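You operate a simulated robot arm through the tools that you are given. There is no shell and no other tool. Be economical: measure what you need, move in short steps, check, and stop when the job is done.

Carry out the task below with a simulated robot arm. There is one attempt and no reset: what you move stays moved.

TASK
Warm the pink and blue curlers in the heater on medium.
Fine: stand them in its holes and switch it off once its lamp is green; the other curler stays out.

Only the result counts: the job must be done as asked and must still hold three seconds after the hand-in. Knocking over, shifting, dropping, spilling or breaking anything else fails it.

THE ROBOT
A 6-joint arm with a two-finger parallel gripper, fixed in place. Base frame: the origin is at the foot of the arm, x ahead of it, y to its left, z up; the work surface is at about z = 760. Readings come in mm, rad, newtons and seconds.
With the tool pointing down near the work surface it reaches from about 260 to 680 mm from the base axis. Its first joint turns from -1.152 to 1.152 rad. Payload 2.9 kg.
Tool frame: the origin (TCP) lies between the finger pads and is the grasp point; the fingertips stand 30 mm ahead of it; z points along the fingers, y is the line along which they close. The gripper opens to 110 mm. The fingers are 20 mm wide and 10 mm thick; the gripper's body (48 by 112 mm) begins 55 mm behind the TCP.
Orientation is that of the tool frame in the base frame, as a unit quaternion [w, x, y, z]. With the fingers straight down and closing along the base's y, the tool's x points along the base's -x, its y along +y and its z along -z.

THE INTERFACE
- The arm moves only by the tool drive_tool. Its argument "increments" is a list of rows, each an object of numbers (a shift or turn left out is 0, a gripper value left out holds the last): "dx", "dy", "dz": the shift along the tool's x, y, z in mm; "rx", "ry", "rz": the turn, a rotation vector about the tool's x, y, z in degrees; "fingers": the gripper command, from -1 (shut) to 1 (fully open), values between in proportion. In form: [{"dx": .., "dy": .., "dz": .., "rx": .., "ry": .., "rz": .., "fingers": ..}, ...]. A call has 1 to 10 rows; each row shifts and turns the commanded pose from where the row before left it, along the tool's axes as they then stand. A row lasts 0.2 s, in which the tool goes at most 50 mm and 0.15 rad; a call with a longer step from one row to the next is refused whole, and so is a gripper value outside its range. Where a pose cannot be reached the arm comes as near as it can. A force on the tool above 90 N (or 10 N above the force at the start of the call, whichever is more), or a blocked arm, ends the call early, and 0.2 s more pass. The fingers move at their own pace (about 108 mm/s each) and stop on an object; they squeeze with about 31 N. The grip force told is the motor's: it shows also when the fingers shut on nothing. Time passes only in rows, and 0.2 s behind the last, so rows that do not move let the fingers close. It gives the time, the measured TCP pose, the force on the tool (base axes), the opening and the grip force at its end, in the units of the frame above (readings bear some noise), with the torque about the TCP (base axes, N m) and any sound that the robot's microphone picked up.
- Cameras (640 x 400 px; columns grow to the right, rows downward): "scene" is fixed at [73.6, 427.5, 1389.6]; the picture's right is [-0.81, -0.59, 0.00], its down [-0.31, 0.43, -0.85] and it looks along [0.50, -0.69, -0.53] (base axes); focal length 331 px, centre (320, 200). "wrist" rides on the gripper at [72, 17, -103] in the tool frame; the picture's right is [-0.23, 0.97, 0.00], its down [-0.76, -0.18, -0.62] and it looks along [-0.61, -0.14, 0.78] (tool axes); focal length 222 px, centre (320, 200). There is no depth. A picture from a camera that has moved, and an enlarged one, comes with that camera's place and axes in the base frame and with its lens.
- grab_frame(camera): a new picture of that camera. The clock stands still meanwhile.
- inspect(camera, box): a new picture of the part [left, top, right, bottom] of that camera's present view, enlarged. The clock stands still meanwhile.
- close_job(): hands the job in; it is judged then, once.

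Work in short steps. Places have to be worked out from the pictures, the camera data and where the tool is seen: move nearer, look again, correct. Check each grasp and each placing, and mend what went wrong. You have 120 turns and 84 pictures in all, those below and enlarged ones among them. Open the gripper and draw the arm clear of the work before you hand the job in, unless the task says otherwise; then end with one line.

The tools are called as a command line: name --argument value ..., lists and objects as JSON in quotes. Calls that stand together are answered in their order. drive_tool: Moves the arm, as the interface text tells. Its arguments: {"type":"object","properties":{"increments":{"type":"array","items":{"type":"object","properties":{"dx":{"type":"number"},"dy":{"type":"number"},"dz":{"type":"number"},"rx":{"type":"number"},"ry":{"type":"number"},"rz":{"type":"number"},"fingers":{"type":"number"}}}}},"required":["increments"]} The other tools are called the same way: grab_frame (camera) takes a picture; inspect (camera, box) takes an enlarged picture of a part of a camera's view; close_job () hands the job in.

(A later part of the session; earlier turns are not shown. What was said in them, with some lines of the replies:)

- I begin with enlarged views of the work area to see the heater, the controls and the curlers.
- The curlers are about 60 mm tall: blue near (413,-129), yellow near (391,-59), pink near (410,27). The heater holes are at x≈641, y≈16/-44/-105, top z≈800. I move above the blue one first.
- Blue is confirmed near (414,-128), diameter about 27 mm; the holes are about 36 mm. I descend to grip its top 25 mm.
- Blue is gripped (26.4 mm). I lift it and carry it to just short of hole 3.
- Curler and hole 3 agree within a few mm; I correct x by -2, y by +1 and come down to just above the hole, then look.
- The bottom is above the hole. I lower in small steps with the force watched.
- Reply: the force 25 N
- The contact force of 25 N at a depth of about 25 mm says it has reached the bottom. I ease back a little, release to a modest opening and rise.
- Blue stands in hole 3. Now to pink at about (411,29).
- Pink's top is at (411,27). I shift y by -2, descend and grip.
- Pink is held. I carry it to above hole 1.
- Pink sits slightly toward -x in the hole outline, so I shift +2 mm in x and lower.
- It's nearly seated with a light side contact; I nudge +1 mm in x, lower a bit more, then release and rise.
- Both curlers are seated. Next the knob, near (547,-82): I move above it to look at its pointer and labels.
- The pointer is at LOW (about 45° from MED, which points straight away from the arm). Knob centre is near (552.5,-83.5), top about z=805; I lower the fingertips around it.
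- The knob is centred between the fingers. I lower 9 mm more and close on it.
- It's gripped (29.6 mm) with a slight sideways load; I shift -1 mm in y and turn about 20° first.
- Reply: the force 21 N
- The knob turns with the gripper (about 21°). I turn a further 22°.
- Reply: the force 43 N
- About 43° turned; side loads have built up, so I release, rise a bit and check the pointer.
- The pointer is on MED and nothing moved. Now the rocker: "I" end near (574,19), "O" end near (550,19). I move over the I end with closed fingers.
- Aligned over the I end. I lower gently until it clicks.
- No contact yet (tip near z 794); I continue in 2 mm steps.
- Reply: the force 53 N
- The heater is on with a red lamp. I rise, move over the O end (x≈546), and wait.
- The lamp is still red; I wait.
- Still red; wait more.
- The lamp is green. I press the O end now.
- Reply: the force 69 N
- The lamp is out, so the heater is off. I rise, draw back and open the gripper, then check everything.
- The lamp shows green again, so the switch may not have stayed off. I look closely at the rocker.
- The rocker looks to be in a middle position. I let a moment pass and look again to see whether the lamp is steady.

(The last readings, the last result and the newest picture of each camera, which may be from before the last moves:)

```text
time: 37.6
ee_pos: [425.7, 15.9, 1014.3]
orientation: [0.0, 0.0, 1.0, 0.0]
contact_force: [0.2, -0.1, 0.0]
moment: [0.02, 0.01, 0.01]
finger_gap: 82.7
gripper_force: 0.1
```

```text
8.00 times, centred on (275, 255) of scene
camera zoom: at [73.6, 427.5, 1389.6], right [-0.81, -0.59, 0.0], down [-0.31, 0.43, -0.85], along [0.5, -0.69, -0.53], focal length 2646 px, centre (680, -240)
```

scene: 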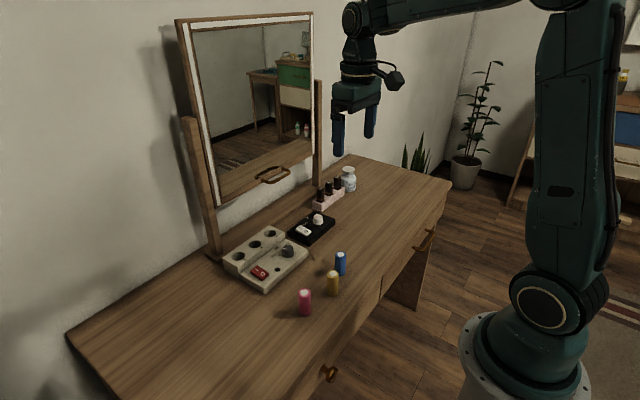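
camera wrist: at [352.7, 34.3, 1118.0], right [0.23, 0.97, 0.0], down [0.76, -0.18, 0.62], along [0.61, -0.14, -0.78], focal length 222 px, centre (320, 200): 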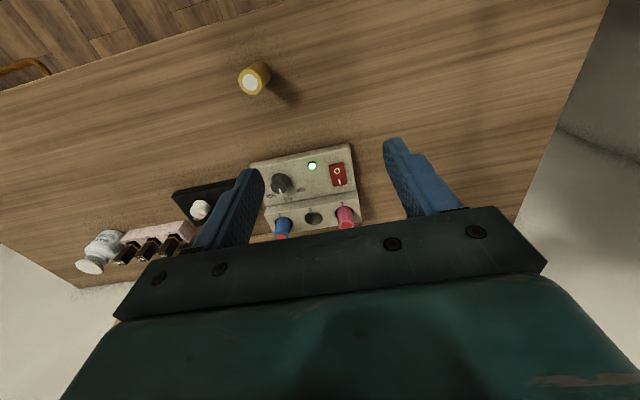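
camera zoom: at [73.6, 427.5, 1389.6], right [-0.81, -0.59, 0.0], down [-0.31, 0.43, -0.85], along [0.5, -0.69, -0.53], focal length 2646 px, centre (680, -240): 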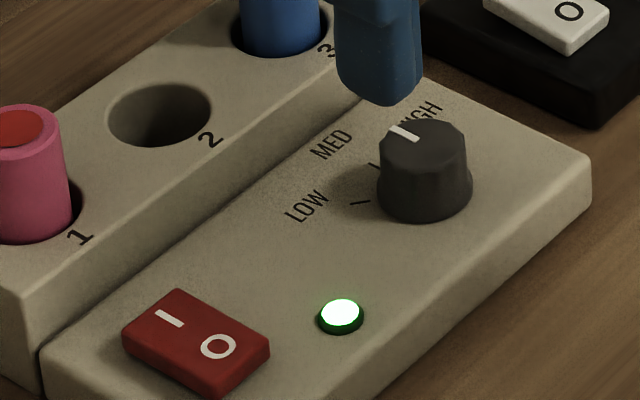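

The lamp is steady green and the rocker isn't fully over. I go back and press the O end again, a little closer to the O mark, with small steps.

drive_tool --increments '[{"dx": -41, "dy": 2, "fingers": -1}, {"dx": -41}, {"dx": -41}, {"dz": 45}, {"dz": 45}, {"dz": 45}, {"dz": 40}, {"dz": 10}, {}]'

inspect --camera "wrist" --box '[240, 80, 400, 240]'

inspect --camera "scene" --box '[235, 230, 305, 290]'

```text
time: 39.6
ee_pos: [546.9, 16.9, 828.9]
orientation: [0.0, 0.0, 1.0, -0.001]
contact_force: [0.1, 0.6, 0.2]
moment: [0.0, -0.02, 0.02]
finger_gap: 0.0
gripper_force: 31.5
```

```text
2.50 times, centred on (320, 160) of wrist
camera zoom: at [475.8, 34.2, 933.4], right [0.23, 0.97, 0.0], down [0.76, -0.18, 0.62], along [0.61, -0.14, -0.78], focal length 555 px, centre (320, 300)
```

zoom: 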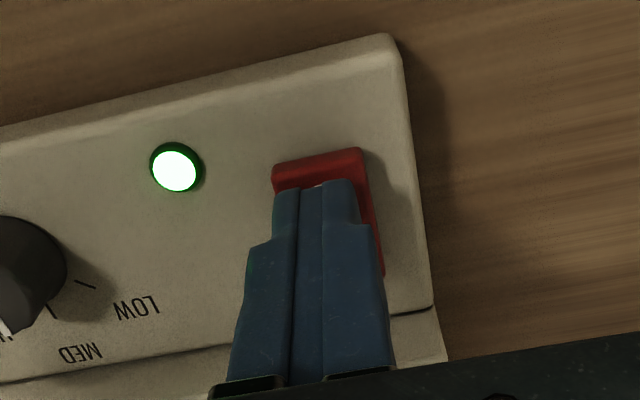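

```text
6.67 times, centred on (270, 260) of scene
camera zoom: at [73.6, 427.5, 1389.6], right [-0.81, -0.59, 0.0], down [-0.31, 0.43, -0.85], along [0.5, -0.69, -0.53], focal length 2205 px, centre (653, -200)
```

zoom: 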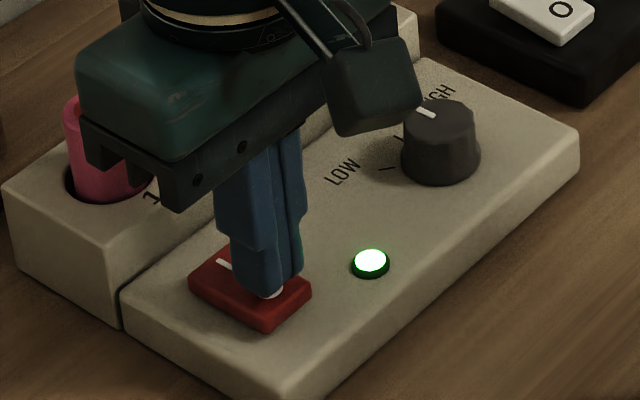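

The tip is on the O mark but short of the end. I move 4 mm further toward the end and press more deeply, holding.

drive_tool --increments '[{"dx": 4}, {"dz": 3}, {"dz": 2}, {"dz": 2}, {"dz": 2}, {"dz": 1}, {}]'

inspect --camera "scene" --box '[235, 230, 305, 290]'

inspect --camera "wrist" --box '[240, 80, 400, 240]'

```text
time: 41.2
ee_pos: [545.7, 17.7, 824.1]
orientation: [0.001, 0.0, 1.0, -0.001]
contact_force: [-28.5, -1.6, 57.3]
moment: [-0.06, 0.32, -0.17]
finger_gap: 0.0
gripper_force: 30.9
```

```text
6.67 times, centred on (270, 260) of scene
camera zoom: at [71.9, 427.4, 1389.7], right [-0.81, -0.59, 0.0], down [-0.31, 0.43, -0.85], along [0.5, -0.69, -0.53], focal length 2205 px, centre (653, -200)
```

zoom: 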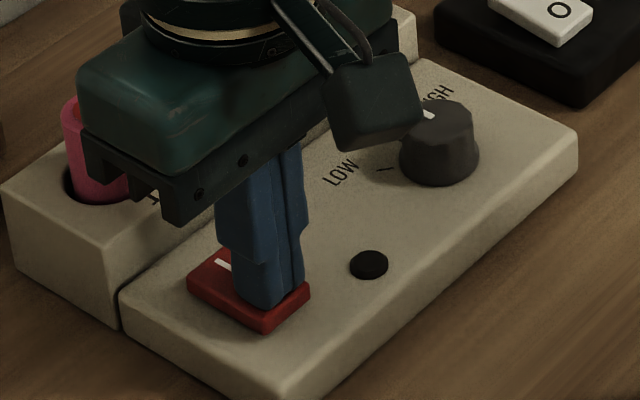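

```text
2.50 times, centred on (320, 160) of wrist
camera zoom: at [473.9, 35.2, 928.9], right [0.23, 0.97, 0.0], down [0.76, -0.18, 0.62], along [0.61, -0.14, -0.78], focal length 555 px, centre (320, 300)
```

zoom: 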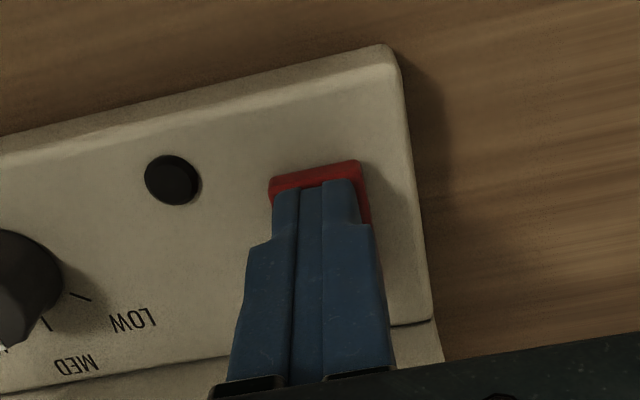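

Off while pressed. I rise just 8 mm straight up and check whether it stays off.

drive_tool --increments '[{"dz": -4}, {"dz": -4}, {"dz": -4}, {}]'

inspect --camera "scene" --box '[235, 230, 305, 290]'

```text
time: 42.2
ee_pos: [544.6, 18.5, 831.0]
orientation: [0.0, 0.0, 1.0, 0.0]
contact_force: [-0.4, -0.9, -0.5]
moment: [0.01, 0.0, 0.03]
finger_gap: 0.0
gripper_force: 30.4
```

```text
6.67 times, centred on (270, 260) of scene
camera zoom: at [73.6, 427.5, 1389.6], right [-0.81, -0.59, 0.0], down [-0.31, 0.43, -0.85], along [0.5, -0.69, -0.53], focal length 2205 px, centre (653, -200)
```

zoom: 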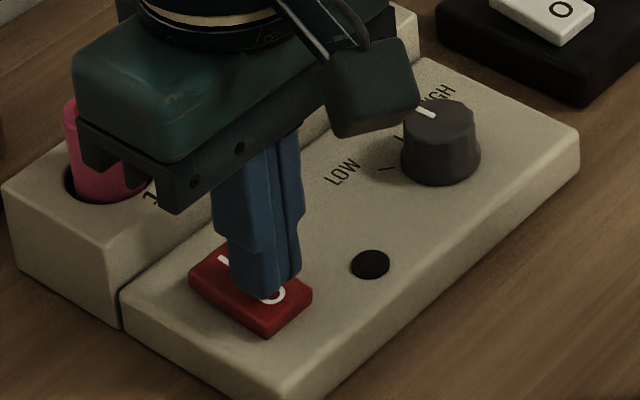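

It stays off now. I rise further straight up and check again before leaving.

drive_tool --increments '[{"dz": -15}, {"dz": -30}, {"dz": -40}, {"dz": -40}, {}]'

inspect --camera "scene" --box '[235, 230, 305, 290]'

```text
time: 43.4
ee_pos: [544.2, 18.2, 958.7]
orientation: [0.0, -0.001, 1.0, 0.0]
contact_force: [1.5, -0.3, 0.4]
moment: [-0.01, -0.01, 0.01]
finger_gap: 0.0
gripper_force: 31.0
```

```text
6.67 times, centred on (270, 260) of scene
camera zoom: at [73.6, 427.5, 1389.6], right [-0.81, -0.59, 0.0], down [-0.31, 0.43, -0.85], along [0.5, -0.69, -0.53], focal length 2205 px, centre (653, -200)
```

zoom: 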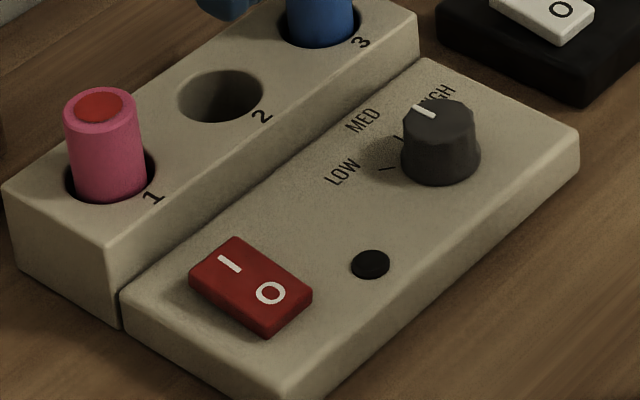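

The rocker is fully over to O and the lamp is dark. I retreat, open, let a few seconds pass and check.

drive_tool --increments '[{"dz": -40}, {"dx": 40, "dz": -30}, {"dx": 40}, {"dx": 40, "fingers": 0.5}, {}, {}, {}, {}, {}, {}]'

inspect --camera "scene" --box '[210, 160, 380, 320]'

inspect --camera "wrist" --box '[240, 130, 380, 250]'

```text
time: 45.6
ee_pos: [427.3, 19.0, 1025.5]
orientation: [0.0, 0.0, 1.0, 0.001]
contact_force: [-0.8, 0.1, 0.4]
moment: [0.04, 0.02, -0.01]
finger_gap: 82.3
gripper_force: 0.1
```

```text
2.50 times, centred on (295, 240) of scene
camera zoom: at [73.6, 427.5, 1389.6], right [-0.81, -0.59, 0.0], down [-0.31, 0.43, -0.85], along [0.5, -0.69, -0.53], focal length 827 px, centre (382, 100)
```

zoom: 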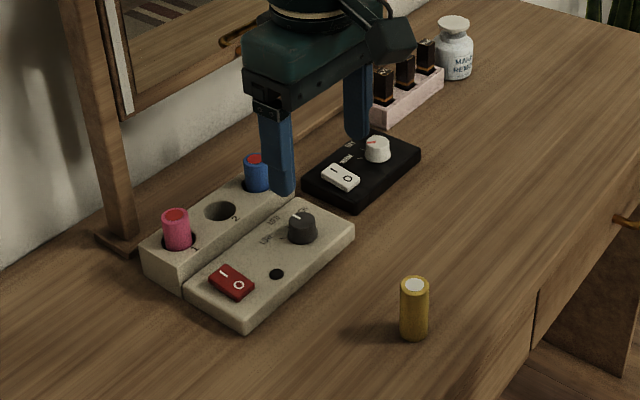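

```text
3.33 times, centred on (310, 190) of wrist
camera zoom: at [356.9, 36.5, 1129.9], right [0.23, 0.97, 0.0], down [0.76, -0.18, 0.62], along [0.61, -0.14, -0.78], focal length 740 px, centre (353, 233)
```

zoom: 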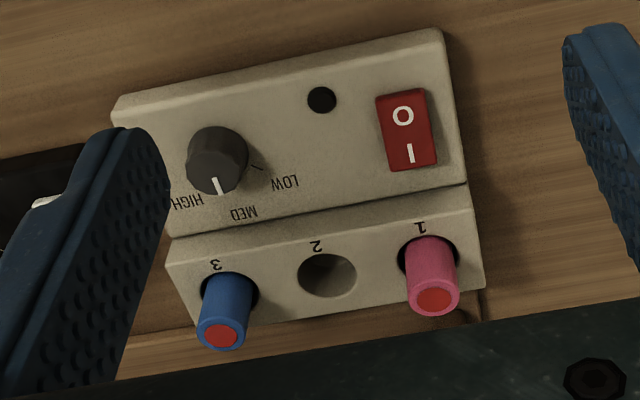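

The heater has stayed off, the knob is on MED, pink and blue stand in their holes with warm-marked tops, and yellow is untouched. I hand in.

close_job

```text
The job is handed in.
```

The pink and blue curlers are standing in holes 1 and 3, warmed on medium until the lamp turned green. The first press on O didn't hold, so the heater ran about 6 s past green until a second press kept it off; the yellow curler was left where it was.
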